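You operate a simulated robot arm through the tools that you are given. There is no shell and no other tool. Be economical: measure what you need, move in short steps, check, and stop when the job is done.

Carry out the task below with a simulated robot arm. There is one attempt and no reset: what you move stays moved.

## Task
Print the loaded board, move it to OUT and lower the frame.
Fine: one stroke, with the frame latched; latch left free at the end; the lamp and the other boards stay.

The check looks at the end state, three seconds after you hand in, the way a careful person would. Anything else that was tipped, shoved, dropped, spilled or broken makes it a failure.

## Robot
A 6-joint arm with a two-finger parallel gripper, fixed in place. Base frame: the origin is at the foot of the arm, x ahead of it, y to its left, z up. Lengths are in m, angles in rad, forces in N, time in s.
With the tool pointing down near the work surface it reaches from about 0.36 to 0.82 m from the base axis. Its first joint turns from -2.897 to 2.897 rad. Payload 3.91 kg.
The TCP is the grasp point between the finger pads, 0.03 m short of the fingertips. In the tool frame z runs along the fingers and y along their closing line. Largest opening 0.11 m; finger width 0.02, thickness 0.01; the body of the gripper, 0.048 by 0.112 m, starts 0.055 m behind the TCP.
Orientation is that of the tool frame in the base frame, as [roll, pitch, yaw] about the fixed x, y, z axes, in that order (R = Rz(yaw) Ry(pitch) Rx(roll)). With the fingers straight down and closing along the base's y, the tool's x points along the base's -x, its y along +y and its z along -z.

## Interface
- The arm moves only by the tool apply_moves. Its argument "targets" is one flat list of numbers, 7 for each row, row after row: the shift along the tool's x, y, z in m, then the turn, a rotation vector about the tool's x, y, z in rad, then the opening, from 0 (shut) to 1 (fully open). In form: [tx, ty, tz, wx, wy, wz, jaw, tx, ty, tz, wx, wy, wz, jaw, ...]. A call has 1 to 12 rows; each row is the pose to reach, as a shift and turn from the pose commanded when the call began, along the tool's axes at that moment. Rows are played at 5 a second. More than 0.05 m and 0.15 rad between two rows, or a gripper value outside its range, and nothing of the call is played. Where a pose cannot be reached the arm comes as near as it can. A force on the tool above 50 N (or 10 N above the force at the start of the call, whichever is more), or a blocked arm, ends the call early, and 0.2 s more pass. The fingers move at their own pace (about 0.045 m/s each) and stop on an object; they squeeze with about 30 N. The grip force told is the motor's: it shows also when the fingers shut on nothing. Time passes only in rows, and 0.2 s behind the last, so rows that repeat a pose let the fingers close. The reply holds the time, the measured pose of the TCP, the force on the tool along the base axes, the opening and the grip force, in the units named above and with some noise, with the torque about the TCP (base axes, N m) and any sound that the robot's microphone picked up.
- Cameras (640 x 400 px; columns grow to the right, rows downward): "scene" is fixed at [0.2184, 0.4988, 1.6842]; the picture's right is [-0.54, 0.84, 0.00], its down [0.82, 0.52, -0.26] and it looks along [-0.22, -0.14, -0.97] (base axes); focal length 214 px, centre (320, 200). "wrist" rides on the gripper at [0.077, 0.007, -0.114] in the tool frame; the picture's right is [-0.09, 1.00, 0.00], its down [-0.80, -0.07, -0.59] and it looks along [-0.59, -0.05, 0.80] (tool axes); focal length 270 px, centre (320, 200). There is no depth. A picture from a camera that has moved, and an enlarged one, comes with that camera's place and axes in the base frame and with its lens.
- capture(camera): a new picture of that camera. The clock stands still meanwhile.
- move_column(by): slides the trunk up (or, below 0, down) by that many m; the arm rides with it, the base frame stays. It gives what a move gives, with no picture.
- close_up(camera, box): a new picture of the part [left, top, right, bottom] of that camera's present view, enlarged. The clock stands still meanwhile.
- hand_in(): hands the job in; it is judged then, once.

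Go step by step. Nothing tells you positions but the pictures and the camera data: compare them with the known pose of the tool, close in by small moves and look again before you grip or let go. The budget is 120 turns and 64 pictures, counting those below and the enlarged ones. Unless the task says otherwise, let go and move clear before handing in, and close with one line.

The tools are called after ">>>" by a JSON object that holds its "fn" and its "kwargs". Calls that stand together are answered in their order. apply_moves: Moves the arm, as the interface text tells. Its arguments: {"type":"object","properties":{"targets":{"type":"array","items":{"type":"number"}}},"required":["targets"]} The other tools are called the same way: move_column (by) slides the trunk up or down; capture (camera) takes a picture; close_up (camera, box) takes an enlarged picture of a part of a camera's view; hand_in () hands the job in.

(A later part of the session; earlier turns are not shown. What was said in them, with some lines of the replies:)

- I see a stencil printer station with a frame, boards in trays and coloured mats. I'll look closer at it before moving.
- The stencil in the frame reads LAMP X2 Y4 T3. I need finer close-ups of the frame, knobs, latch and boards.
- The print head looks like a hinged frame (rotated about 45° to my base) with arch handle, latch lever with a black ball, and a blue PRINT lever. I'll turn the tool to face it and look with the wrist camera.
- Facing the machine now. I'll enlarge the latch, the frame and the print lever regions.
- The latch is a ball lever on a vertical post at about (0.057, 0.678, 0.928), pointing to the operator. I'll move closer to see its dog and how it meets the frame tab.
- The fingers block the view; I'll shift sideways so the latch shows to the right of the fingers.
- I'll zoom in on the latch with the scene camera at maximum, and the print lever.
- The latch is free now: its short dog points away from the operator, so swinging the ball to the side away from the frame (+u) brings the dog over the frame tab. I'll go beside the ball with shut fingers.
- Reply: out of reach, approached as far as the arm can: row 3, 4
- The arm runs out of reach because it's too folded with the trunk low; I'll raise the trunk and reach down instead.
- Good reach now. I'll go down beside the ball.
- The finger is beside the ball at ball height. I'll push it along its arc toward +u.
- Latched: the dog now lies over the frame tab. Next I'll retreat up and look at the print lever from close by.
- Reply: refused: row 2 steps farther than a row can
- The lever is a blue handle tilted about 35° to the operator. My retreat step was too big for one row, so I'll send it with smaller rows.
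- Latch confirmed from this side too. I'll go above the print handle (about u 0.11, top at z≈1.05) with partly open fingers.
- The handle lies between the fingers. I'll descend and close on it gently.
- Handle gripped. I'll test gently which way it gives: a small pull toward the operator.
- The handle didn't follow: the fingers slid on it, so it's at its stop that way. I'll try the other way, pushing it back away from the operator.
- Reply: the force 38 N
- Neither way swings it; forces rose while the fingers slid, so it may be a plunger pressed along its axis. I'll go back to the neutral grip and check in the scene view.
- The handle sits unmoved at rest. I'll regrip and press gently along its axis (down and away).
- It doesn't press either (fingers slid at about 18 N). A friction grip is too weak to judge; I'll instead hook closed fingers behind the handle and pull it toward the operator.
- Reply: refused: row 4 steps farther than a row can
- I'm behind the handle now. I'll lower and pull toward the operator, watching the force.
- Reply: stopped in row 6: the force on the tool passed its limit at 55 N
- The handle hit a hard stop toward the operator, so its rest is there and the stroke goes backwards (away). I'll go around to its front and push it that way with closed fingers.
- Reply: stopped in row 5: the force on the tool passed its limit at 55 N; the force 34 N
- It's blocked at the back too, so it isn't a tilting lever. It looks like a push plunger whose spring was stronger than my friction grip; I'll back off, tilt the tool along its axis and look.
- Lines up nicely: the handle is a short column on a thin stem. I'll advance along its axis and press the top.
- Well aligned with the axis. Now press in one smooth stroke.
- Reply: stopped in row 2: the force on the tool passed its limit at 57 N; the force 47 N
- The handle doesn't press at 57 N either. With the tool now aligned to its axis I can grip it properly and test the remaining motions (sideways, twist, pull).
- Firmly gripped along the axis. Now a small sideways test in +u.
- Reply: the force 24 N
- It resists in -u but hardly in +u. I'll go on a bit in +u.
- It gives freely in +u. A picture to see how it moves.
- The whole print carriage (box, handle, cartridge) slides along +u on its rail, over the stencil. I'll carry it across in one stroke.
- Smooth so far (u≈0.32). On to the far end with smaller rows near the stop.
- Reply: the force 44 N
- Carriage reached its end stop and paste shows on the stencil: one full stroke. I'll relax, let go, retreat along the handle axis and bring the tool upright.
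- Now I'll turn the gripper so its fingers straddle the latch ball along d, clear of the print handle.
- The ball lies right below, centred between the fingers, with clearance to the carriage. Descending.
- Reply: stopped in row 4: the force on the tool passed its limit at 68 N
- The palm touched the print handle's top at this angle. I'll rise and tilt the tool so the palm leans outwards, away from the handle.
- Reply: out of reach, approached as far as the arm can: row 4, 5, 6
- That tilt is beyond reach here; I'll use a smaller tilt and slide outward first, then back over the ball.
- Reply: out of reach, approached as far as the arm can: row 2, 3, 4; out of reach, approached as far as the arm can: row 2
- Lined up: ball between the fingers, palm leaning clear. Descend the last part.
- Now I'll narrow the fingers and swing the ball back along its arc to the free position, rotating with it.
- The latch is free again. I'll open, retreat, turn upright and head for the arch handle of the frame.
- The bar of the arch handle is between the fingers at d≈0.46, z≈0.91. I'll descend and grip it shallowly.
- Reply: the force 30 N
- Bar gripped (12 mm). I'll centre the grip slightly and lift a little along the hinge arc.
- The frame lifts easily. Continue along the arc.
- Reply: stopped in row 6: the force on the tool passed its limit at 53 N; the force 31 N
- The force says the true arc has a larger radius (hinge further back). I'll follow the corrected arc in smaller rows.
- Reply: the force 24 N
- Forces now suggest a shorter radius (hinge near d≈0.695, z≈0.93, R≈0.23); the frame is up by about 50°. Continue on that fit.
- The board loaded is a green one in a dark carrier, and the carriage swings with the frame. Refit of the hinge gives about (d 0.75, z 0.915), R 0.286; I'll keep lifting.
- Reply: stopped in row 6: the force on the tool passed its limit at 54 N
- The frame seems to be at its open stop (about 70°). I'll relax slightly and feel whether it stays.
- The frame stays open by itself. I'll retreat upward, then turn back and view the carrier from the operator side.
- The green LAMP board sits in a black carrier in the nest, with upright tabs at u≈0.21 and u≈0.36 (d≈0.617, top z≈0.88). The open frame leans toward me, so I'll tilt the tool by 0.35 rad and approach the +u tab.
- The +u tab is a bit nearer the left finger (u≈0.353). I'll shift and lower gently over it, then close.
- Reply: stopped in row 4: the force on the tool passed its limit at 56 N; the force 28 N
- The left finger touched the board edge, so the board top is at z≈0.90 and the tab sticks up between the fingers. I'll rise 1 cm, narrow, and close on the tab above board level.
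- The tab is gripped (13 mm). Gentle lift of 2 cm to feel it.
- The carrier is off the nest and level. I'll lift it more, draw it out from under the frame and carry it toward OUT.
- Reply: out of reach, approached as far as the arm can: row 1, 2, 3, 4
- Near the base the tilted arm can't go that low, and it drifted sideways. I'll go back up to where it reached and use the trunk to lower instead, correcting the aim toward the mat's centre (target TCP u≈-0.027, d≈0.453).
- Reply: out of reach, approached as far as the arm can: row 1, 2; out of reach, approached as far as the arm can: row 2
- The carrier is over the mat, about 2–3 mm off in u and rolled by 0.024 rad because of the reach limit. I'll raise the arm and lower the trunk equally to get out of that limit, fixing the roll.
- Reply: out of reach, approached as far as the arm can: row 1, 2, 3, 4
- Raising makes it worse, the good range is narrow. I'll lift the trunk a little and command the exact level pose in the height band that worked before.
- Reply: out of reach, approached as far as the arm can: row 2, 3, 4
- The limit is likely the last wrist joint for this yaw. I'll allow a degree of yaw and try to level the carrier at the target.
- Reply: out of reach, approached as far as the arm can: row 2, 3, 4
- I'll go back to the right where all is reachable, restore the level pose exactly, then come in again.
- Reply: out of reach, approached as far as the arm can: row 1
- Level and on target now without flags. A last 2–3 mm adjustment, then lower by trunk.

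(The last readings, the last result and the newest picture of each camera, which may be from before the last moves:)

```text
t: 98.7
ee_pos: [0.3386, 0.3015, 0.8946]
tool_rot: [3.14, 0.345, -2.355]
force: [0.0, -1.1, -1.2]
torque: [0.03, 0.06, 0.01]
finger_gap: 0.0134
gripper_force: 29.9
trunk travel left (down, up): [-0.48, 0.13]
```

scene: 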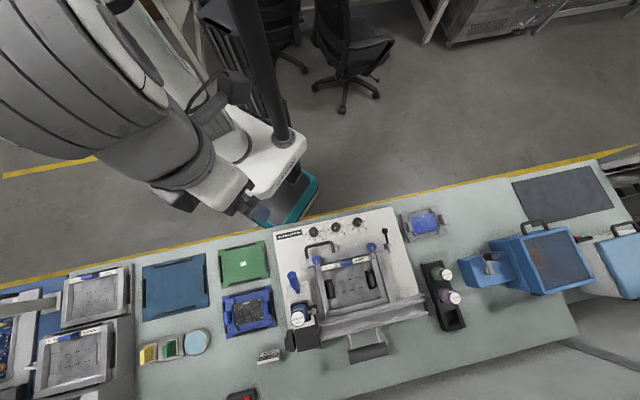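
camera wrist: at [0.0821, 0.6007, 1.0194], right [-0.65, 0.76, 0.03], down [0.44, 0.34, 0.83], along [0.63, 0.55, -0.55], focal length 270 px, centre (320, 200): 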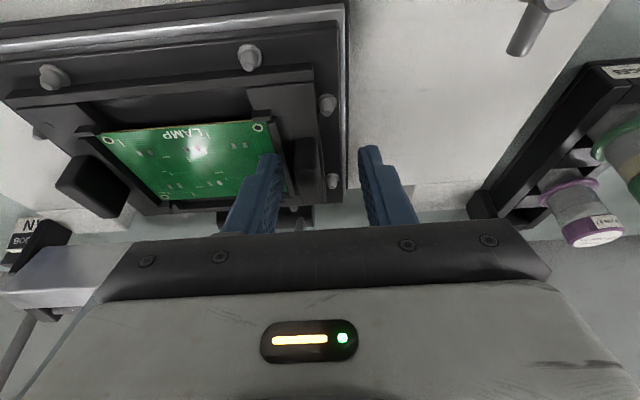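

Position u≈-0.026, d≈0.453, level. Lowering in small trunk steps until contact.

>>> {"fn": "move_column", "kwargs": {"by": -0.01}}

>>> {"fn": "move_column", "kwargs": {"by": -0.005}}

>>> {"fn": "move_column", "kwargs": {"by": -0.005}}

```text
t: 99.3
ee_pos: [0.3394, 0.3023, 0.8841]
tool_rot: [3.139, 0.346, -2.357]
force: [-0.1, 0.1, -0.5]
torque: [0.04, 0.1, 0.02]
finger_gap: 0.0133
gripper_force: 30.0
trunk travel left (down, up): [-0.47, 0.14]
```

```text
t: 99.8
ee_pos: [0.3392, 0.3017, 0.8785]
tool_rot: [3.14, 0.346, -2.357]
force: [0.5, -0.2, -0.7]
torque: [0.0, 0.07, 0.02]
finger_gap: 0.0132
gripper_force: 30.2
trunk travel left (down, up): [-0.465, 0.145]
```

```text
t: 100.4
ee_pos: [0.34, 0.3016, 0.8754]
tool_rot: [3.14, 0.349, -2.357]
force: [-2.2, -1.1, 11.2]
torque: [0.53, -0.59, 0.0]
finger_gap: 0.0132
gripper_force: 30.1
trunk travel left (down, up): [-0.46, 0.15]
```

Contact felt at the rear edge. A little further to see whether it settles flat.

>>> {"fn": "move_column", "kwargs": {"by": -0.002}}

```text
t: 100.9
ee_pos: [0.3389, 0.3013, 0.8739]
tool_rot: [3.139, 0.348, -2.356]
force: [-1.6, -0.2, 11.3]
torque: [0.5, -0.69, 0.03]
finger_gap: 0.0131
gripper_force: 30.2
trunk travel left (down, up): [-0.458, 0.152]
```

>>> {"fn": "move_column", "kwargs": {"by": -0.004}}

```text
t: 101.4
ee_pos: [0.338, 0.3018, 0.8716]
tool_rot: [3.14, 0.355, -2.357]
force: [-1.4, -4.0, 49.5]
torque: [-0.39, -0.3, -0.12]
finger_gap: 0.0129
gripper_force: 29.9
trunk travel left (down, up): [-0.454, 0.156]
```

It's firmly down on the mat. I'll relieve the force, open, and back off along the tool axis.

>>> {"fn": "move_column", "kwargs": {"by": 0.003}}

>>> {"fn": "apply_moves", "kwargs": {"targets": [0, 0, 0, 0, 0, 0, 0.25, 0, 0, 0, 0, 0, 0, 0.3, 0, 0, -0.015, 0, 0, 0, 0.3, 0, 0, -0.05, 0, 0, 0, 0.3]}}

>>> {"fn": "move_column", "kwargs": {"by": 0.15}}

```text
t: 101.9
ee_pos: [0.3375, 0.3008, 0.8714]
tool_rot: [3.14, 0.348, -2.357]
force: [2.5, 1.8, 29.6]
torque: [0.21, -0.81, -0.04]
finger_gap: 0.0133
gripper_force: 30.0
trunk travel left (down, up): [-0.457, 0.153]
```

```text
t: 102.9
ee_pos: [0.3271, 0.2903, 0.9166]
tool_rot: [3.141, 0.343, -2.356]
force: [0.4, -0.2, -0.3]
torque: [0.01, -0.01, -0.01]
finger_gap: 0.0331
gripper_force: 0.1
trunk travel left (down, up): [-0.457, 0.153]
```

```text
t: 104.7
ee_pos: [0.3257, 0.2902, 1.0674]
tool_rot: [3.138, 0.345, -2.355]
force: [0.6, 0.7, -0.1]
torque: [-0.04, -0.01, -0.01]
finger_gap: 0.0329
gripper_force: 0.1
trunk travel left (down, up): [-0.607, 0.003]
```

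Released. Now I'll rise, bring the tool upright, and return to the frame handle with the same orientation as before.

>>> {"fn": "apply_moves", "kwargs": {"targets": [-0.015, 0, -0.042, 0, 0, 0, 0.3, -0.03, 0, -0.085, 0, 0, 0, 0.3, -0.034, 0.02, -0.094, 0, 0.115, 0, 0.3, -0.034, 0.055, -0.094, 0, 0.23, 0, 0.3, -0.034, 0.09, -0.094, 0, 0.345, 0, 0.3]}}

>>> {"fn": "apply_moves", "kwargs": {"targets": [-0.0127, 0.0139, -0.01, 0, 0, 0.143, 0.3, -0.0255, 0.0278, -0.02, 0, 0, 0.286, 0.3, -0.0382, 0.0417, -0.03, 0, 0, 0.429, 0.3, -0.0509, 0.0556, -0.04, 0, 0, 0.572, 0.3, -0.0636, 0.0695, -0.05, 0, 0, 0.715, 0.3, -0.0764, 0.0834, -0.06, 0, 0, 0.858, 0.3, -0.0891, 0.0973, -0.07, 0, 0, 1.0, 0.3, -0.1018, 0.1112, -0.08, 0, 0, 1.143, 0.3, -0.1145, 0.1251, -0.09, 0, 0, 1.286, 0.3, -0.1273, 0.139, -0.1, 0, 0, 1.429, 0.3, -0.14, 0.153, -0.11, 0, 0, 1.571, 0.3]}}

```text
t: 105.9
ee_pos: [0.2628, 0.3544, 1.1669]
tool_rot: [-3.141, -0.003, -2.356]
force: [-0.1, -0.4, 0.4]
torque: [-0.03, 0.04, -0.01]
finger_gap: 0.0329
gripper_force: 0.1
trunk travel left (down, up): [-0.607, 0.003]
```

```text
t: 108.3
ee_pos: [0.2536, 0.5631, 1.2764]
tool_rot: [-3.139, 0.001, 2.355]
force: [0.5, -0.3, -0.4]
torque: [0.01, 0.0, -0.01]
finger_gap: 0.0329
gripper_force: 0.0
trunk travel left (down, up): [-0.607, 0.003]
```

I'm above and in front of the raised handle. One scene picture to check the carrier on OUT and the frame.

>>> {"fn": "close_up", "kwargs": {"camera": "scene", "box": [205, 225, 395, 345]}}

```text
3.33 times, centred on (300, 285) of scene
camera zoom: at [0.2184, 0.4988, 1.6842], right [-0.54, 0.84, 0.0], down [0.82, 0.52, -0.26], along [-0.22, -0.14, -0.97], focal length 715 px, centre (387, -83)
```

zoom: 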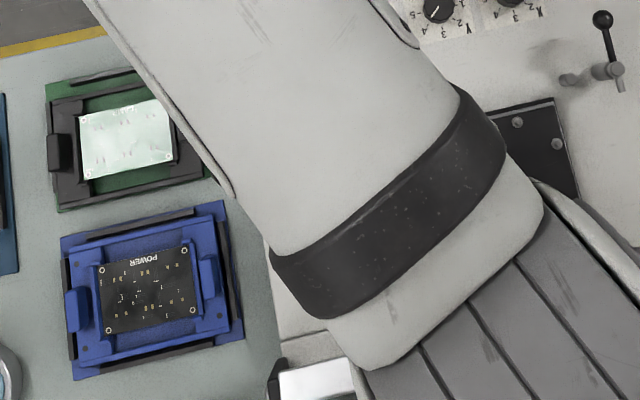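

The carrier lies on the OUT mat, and the frame is still up. Now grip the handle bar again.

>>> {"fn": "apply_moves", "kwargs": {"targets": [0, 0.037, 0, 0, 0, 0, 0.4, 0, 0.0735, 0, 0, 0, 0, 0.4, 0, 0.0735, 0.03, 0, 0, 0, 0.4, 0, 0.0735, 0.06, 0, 0, 0, 0.4, 0, 0.0735, 0.088, 0, 0, 0, 0.4, 0, 0.0735, 0.088, 0, 0, 0, 0, 0, 0.0735, 0.088, 0, 0, 0, 0, 0, 0.0735, 0.088, 0, 0, 0, 0]}}

```text
t: 110.1
ee_pos: [0.3063, 0.6121, 1.1882]
tool_rot: [-3.142, -0.003, 2.356]
force: [1.8, 1.7, -2.3]
torque: [0.04, -0.01, 0.3]
finger_gap: 0.0118
gripper_force: 39.7
trunk travel left (down, up): [-0.607, 0.003]
```

Bar gripped. Lower along the fitted arc, part one.

>>> {"fn": "apply_moves", "kwargs": {"targets": [0, -0.0145, -0.0, 0, 0, 0, 0, 0, -0.0291, 0.0128, 0, 0, 0, 0, 0, -0.0415, 0.0199, 0, 0, 0, 0, 0, -0.0539, 0.027, 0, 0, 0, 0, 0, -0.0656, 0.0353, 0, 0, 0, 0, 0, -0.0772, 0.0437, 0, 0, 0, 0, 0, -0.088, 0.0531, 0, 0, 0, 0, 0, -0.0987, 0.0625, 0, 0, 0, 0]}}

```text
t: 111.9
ee_pos: [0.2352, 0.5408, 1.1275]
tool_rot: [3.14, -0.001, 2.356]
force: [-1.4, -8.9, 6.7]
torque: [-0.46, -0.33, 0.71]
finger_gap: 0.0117
gripper_force: 45.3
trunk travel left (down, up): [-0.607, 0.003]
```

>>> {"fn": "apply_moves", "kwargs": {"targets": [0, -0.01, 0.0105, 0, 0, 0, 0, 0, -0.0194, 0.021, 0, 0, 0, 0, 0, -0.028, 0.0323, 0, 0, 0, 0, 0, -0.0367, 0.0437, 0, 0, 0, 0, 0, -0.0442, 0.0559, 0, 0, 0, 0, 0, -0.0517, 0.0681, 0, 0, 0, 0, 0, -0.0579, 0.081, 0, 0, 0, 0, 0, -0.0641, 0.0938, 0, 0, 0, 0, 0, -0.069, 0.1073, 0, 0, 0, 0, 0, -0.0739, 0.1207, 0, 0, 0, 0]}}

```text
t: 114.1
ee_pos: [0.1832, 0.4891, 1.0078]
tool_rot: [3.14, -0.003, 2.356]
force: [-0.2, -16.2, -0.7]
torque: [-0.88, -0.66, 0.83]
finger_gap: 0.0118
gripper_force: 45.0
trunk travel left (down, up): [-0.607, 0.003]
```

Nearly down. The last part slowly.

>>> {"fn": "apply_moves", "kwargs": {"targets": [0, -0.0036, 0.014, 0, 0, 0, 0, 0, -0.0068, 0.028, 0, 0, 0, 0, 0, -0.009, 0.042, 0, 0, 0, 0, 0, -0.0105, 0.056, 0, 0, 0, 0, 0, -0.0115, 0.066, 0, 0, 0, 0, 0, -0.012, 0.074, 0, 0, 0, 0, 0, -0.012, 0.08, 0, 0, 0, 0, 0, -0.012, 0.085, 0, 0, 0, 0]}}

```text
t: 115.9
ee_pos: [0.1743, 0.4795, 0.9217]
tool_rot: [3.14, -0.001, 2.355]
force: [-9.4, -21.2, -4.3]
torque: [-0.46, -0.07, 0.84]
finger_gap: 0.0118
gripper_force: 44.7
trunk travel left (down, up): [-0.607, 0.003]
```

>>> {"fn": "apply_moves", "kwargs": {"targets": [0, 0.001, 0.002, 0, 0, 0, 0, 0, 0.001, 0.004, 0, 0, 0, 0]}}

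```text
t: 116.5
ee_pos: [0.1741, 0.4805, 0.9191]
tool_rot: [-3.141, -0.001, 2.356]
force: [-16.7, -23.6, -1.2]
torque: [-0.33, 0.13, 0.82]
finger_gap: 0.012
gripper_force: 45.4
trunk travel left (down, up): [-0.607, 0.003]
```

>>> {"fn": "apply_moves", "kwargs": {"targets": [0, -0.002, 0.002, 0, 0, 0, 0, 0, -0.002, 0.005, 0, 0, 0, 0]}}

```text
t: 117.1
ee_pos: [0.1744, 0.4814, 0.916]
tool_rot: [3.136, -0.006, 2.354]
force: [-10.1, -19.6, 30.0]
torque: [-0.15, 0.17, 0.9]
finger_gap: 0.0125
gripper_force: 44.9
trunk travel left (down, up): [-0.607, 0.003]
```

Seated firmly (30 N up). Release, rise and move clear toward +u.

>>> {"fn": "apply_moves", "kwargs": {"targets": [0, 0, -0.002, 0, 0, 0, 0.35, 0, 0, -0.003, 0, 0, 0, 0.35, 0, 0, -0.003, 0, 0, 0, 0.35, 0, 0, -0.03, 0, 0, 0, 0.35, 0, 0, -0.07, 0, 0, 0, 0.35, 0, 0, -0.115, 0, 0, 0, 0.35, 0, 0, -0.16, 0, 0, 0, 0.35, 0, 0, -0.2, 0, 0, 0, 0.35, 0.04, -0.02, -0.21, 0, 0, 0, 0.35, 0.08, -0.04, -0.22, 0, 0, 0, 0.35, 0.12, -0.05, -0.22, 0, 0, 0, 0.35, 0.16, -0.06, -0.22, 0, 0, 0, 0.35]}}

>>> {"fn": "close_up", "kwargs": {"camera": "scene", "box": [210, 230, 330, 305]}}

```text
t: 119.7
ee_pos: [0.0186, 0.5531, 1.1319]
tool_rot: [3.141, 0.0, 2.355]
force: [0.1, -0.6, 0.5]
torque: [0.02, 0.01, 0.03]
finger_gap: 0.0384
gripper_force: 0.0
trunk travel left (down, up): [-0.607, 0.003]
```

```text
5.33 times, centred on (270, 268) of scene
camera zoom: at [0.2184, 0.4988, 1.6842], right [-0.54, 0.84, 0.0], down [0.82, 0.52, -0.26], along [-0.22, -0.14, -0.97], focal length 1144 px, centre (587, -160)
```

zoom: 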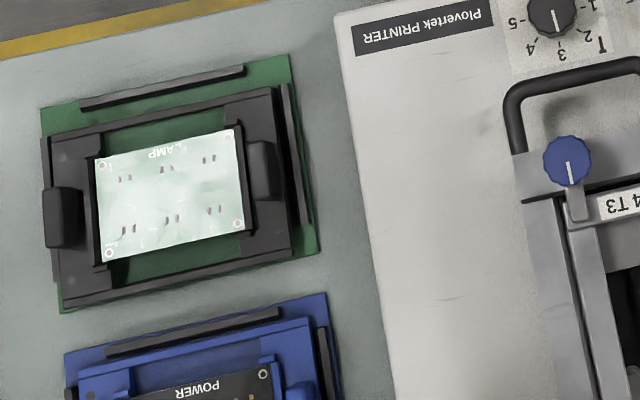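

The frame is down, but on OUT the carrier sits about 9 mm too far back and seems to ride on the rear rail. I'll go back upright, regrip its tab and shift it forward.

>>> {"fn": "apply_moves", "kwargs": {"targets": [-0.0366, 0.006, -0.002, 0, 0, -0.143, 0.35, -0.0732, 0.012, -0.004, 0, 0, -0.286, 0.35, -0.1098, 0.018, -0.006, 0, 0, -0.429, 0.35, -0.1464, 0.024, -0.008, 0, 0, -0.572, 0.35, -0.183, 0.03, -0.01, 0, 0, -0.715, 0.35, -0.2196, 0.036, -0.01, 0, 0, -0.858, 0.35, -0.2562, 0.042, -0.01, 0, 0, -1.0, 0.35, -0.2928, 0.048, -0.01, 0, 0, -1.143, 0.35, -0.3294, 0.054, -0.01, 0, 0, -1.286, 0.35, -0.366, 0.06, -0.01, 0, 0, -1.429, 0.35, -0.403, 0.066, -0.01, 0, 0, -1.571, 0.35]}}

```text
t: 122.1
ee_pos: [0.3537, 0.3126, 1.1413]
tool_rot: [3.139, -0.001, -2.354]
force: [-0.1, 0.5, -0.6]
torque: [0.0, 0.0, 0.0]
finger_gap: 0.0386
gripper_force: 0.0
trunk travel left (down, up): [-0.607, 0.003]
```

Reachable upright. Descend over the tab.

>>> {"fn": "apply_moves", "kwargs": {"targets": [-0.001, 0.003, 0.045, 0, 0, 0, 0.3, -0.002, 0.004, 0.09, 0, 0, 0, 0.3, -0.002, 0.004, 0.135, 0, 0, 0, 0.3, -0.002, 0.004, 0.18, 0, 0, 0, 0.3, -0.002, 0.004, 0.22, 0, 0, 0, 0.3, -0.002, 0.004, 0.24, 0, 0, 0, 0.3, -0.002, 0.004, 0.25, 0, 0, 0, 0.3, -0.002, 0.004, 0.258, 0, 0, 0, 0.3]}}

```text
t: 123.9
ee_pos: [0.3505, 0.318, 0.8836]
tool_rot: [3.14, 0.002, -2.356]
force: [0.0, 0.4, 0.4]
torque: [-0.02, 0.02, 0.01]
finger_gap: 0.0329
gripper_force: 0.1
trunk travel left (down, up): [-0.607, 0.003]
```

>>> {"fn": "apply_moves", "kwargs": {"targets": [0, -0.001, 0.003, 0, 0, 0, 0.3, 0, -0.001, 0.006, 0, 0, 0, 0.3, 0, -0.001, 0.006, 0, 0, 0, 0, 0, -0.001, 0.006, 0, 0, 0, 0, 0, -0.001, 0.006, 0, 0, 0, 0]}}

```text
t: 125.1
ee_pos: [0.351, 0.3181, 0.878]
tool_rot: [3.141, 0.001, -2.355]
force: [0.8, 1.3, 0.4]
torque: [0.03, -0.07, 0.02]
finger_gap: 0.0133
gripper_force: 30.2
trunk travel left (down, up): [-0.607, 0.003]
```

Tab gripped without side force. Lift 12 mm, shift 9 mm forward.

>>> {"fn": "apply_moves", "kwargs": {"targets": [0, 0, -0.006, 0, 0, 0, 0, 0, 0, -0.012, 0, 0, 0, 0, 0.005, 0.0005, -0.012, 0, 0, 0, 0, 0.0093, 0.001, -0.012, 0, 0, 0, 0]}}

>>> {"fn": "apply_moves", "kwargs": {"targets": [0, 0, 0.004, 0, 0, 0, 0, 0, 0, 0.008, 0, 0, 0, 0, 0, 0, 0.01, 0, 0, 0, 0]}}

```text
t: 126.1
ee_pos: [0.3429, 0.3126, 0.8905]
tool_rot: [3.14, 0.0, -2.355]
force: [-0.5, -0.5, -1.8]
torque: [0.04, 0.04, -0.03]
finger_gap: 0.0132
gripper_force: 29.8
trunk travel left (down, up): [-0.607, 0.003]
```

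```text
t: 126.9
ee_pos: [0.3434, 0.3125, 0.8805]
tool_rot: [3.14, 0.0, -2.357]
force: [1.1, -0.2, -0.4]
torque: [0.03, 0.03, 0.08]
finger_gap: 0.0135
gripper_force: 29.7
trunk travel left (down, up): [-0.607, 0.003]
```

>>> {"fn": "apply_moves", "kwargs": {"targets": [0, 0, 0.002, 0, 0, 0, 0, 0, 0, 0.004, 0, 0, 0, 0]}}

>>> {"fn": "apply_moves", "kwargs": {"targets": [0, 0, 0.002, 0, 0, 0, 0, 0, 0, 0.003, 0, 0, 0, 0]}}

```text
t: 127.5
ee_pos: [0.3433, 0.3132, 0.8762]
tool_rot: [3.14, 0.004, -2.357]
force: [3.2, -2.6, 14.0]
torque: [-0.62, 0.43, 0.02]
finger_gap: 0.0132
gripper_force: 30.2
trunk travel left (down, up): [-0.607, 0.003]
```

```text
t: 128.1
ee_pos: [0.3437, 0.3135, 0.8736]
tool_rot: [3.141, 0.003, -2.356]
force: [6.7, -1.1, 14.2]
torque: [-0.56, 0.32, 0.03]
finger_gap: 0.0128
gripper_force: 29.8
trunk travel left (down, up): [-0.607, 0.003]
```

Front edge touched first and it's levelling in the grip; a bit further until it's flat.

>>> {"fn": "apply_moves", "kwargs": {"targets": [0, 0, 0.002, 0, 0, 0, 0, 0, 0, 0.004, 0, 0, 0, 0]}}

```text
t: 128.7
ee_pos: [0.3426, 0.3119, 0.87]
tool_rot: [3.14, 0.004, -2.357]
force: [12.3, -3.9, 19.8]
torque: [-0.27, -0.17, 0.02]
finger_gap: 0.0133
gripper_force: 30.3
trunk travel left (down, up): [-0.607, 0.003]
```

It's down with 20 N centred; slight sideways push suggests the right rail is close, so I'll ease 1.5 mm to -u, then release.

>>> {"fn": "apply_moves", "kwargs": {"targets": [0, -0.0015, 0, 0, 0, 0, 0, 0, -0.0015, 0.001, 0, 0, 0, 0]}}

```text
t: 129.3
ee_pos: [0.3435, 0.3114, 0.8706]
tool_rot: [3.141, 0.001, -2.355]
force: [-0.3, 8.6, 20.8]
torque: [0.2, -0.1, 0.03]
finger_gap: 0.0131
gripper_force: 30.0
trunk travel left (down, up): [-0.607, 0.003]
```

Flat and centred under the grip. Release and rise clear.

>>> {"fn": "apply_moves", "kwargs": {"targets": [0, 0, -0.001, 0, 0, 0, 0.25, 0, 0, -0.002, 0, 0, 0, 0.3, 0, 0, -0.005, 0, 0, 0, 0.3, 0, 0, -0.04, 0, 0, 0, 0.3, 0, 0, -0.085, 0, 0, 0, 0.3, 0, 0, -0.13, 0, 0, 0, 0.3, 0, 0, -0.175, 0, 0, 0, 0.3, 0, 0, -0.22, 0, 0, 0, 0.3, 0, 0.04, -0.24, 0, 0, 0, 0.3, 0, 0.085, -0.24, 0, 0, 0, 0.3, 0, 0.13, -0.24, 0, 0, 0, 0.3, 0, 0.17, -0.24, 0, 0, 0, 0.3]}}

>>> {"fn": "close_up", "kwargs": {"camera": "scene", "box": [210, 230, 330, 305]}}

```text
t: 131.9
ee_pos: [0.2236, 0.4332, 1.1103]
tool_rot: [3.141, 0.0, -2.356]
force: [0.2, 0.3, 0.4]
torque: [-0.01, 0.01, -0.01]
finger_gap: 0.033
gripper_force: 0.0
trunk travel left (down, up): [-0.607, 0.003]
```

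```text
refused: no pictures are left
```

Everything is released and the arm is clear. The board is on OUT, the frame is down and the latch is free. No pictures are left, so I'm handing in.

>>> {"fn": "hand_in", "kwargs": {}}

```text
The job is handed in.
```

I printed the loaded LAMP board in one stroke with the frame latched, moved it to OUT, lowered the frame and left the latch free. I had no pictures left for a last look: the board's final 9 mm shift on OUT was checked only by force, and while reaching for its carrier a finger pressed on the board (56 N peak).
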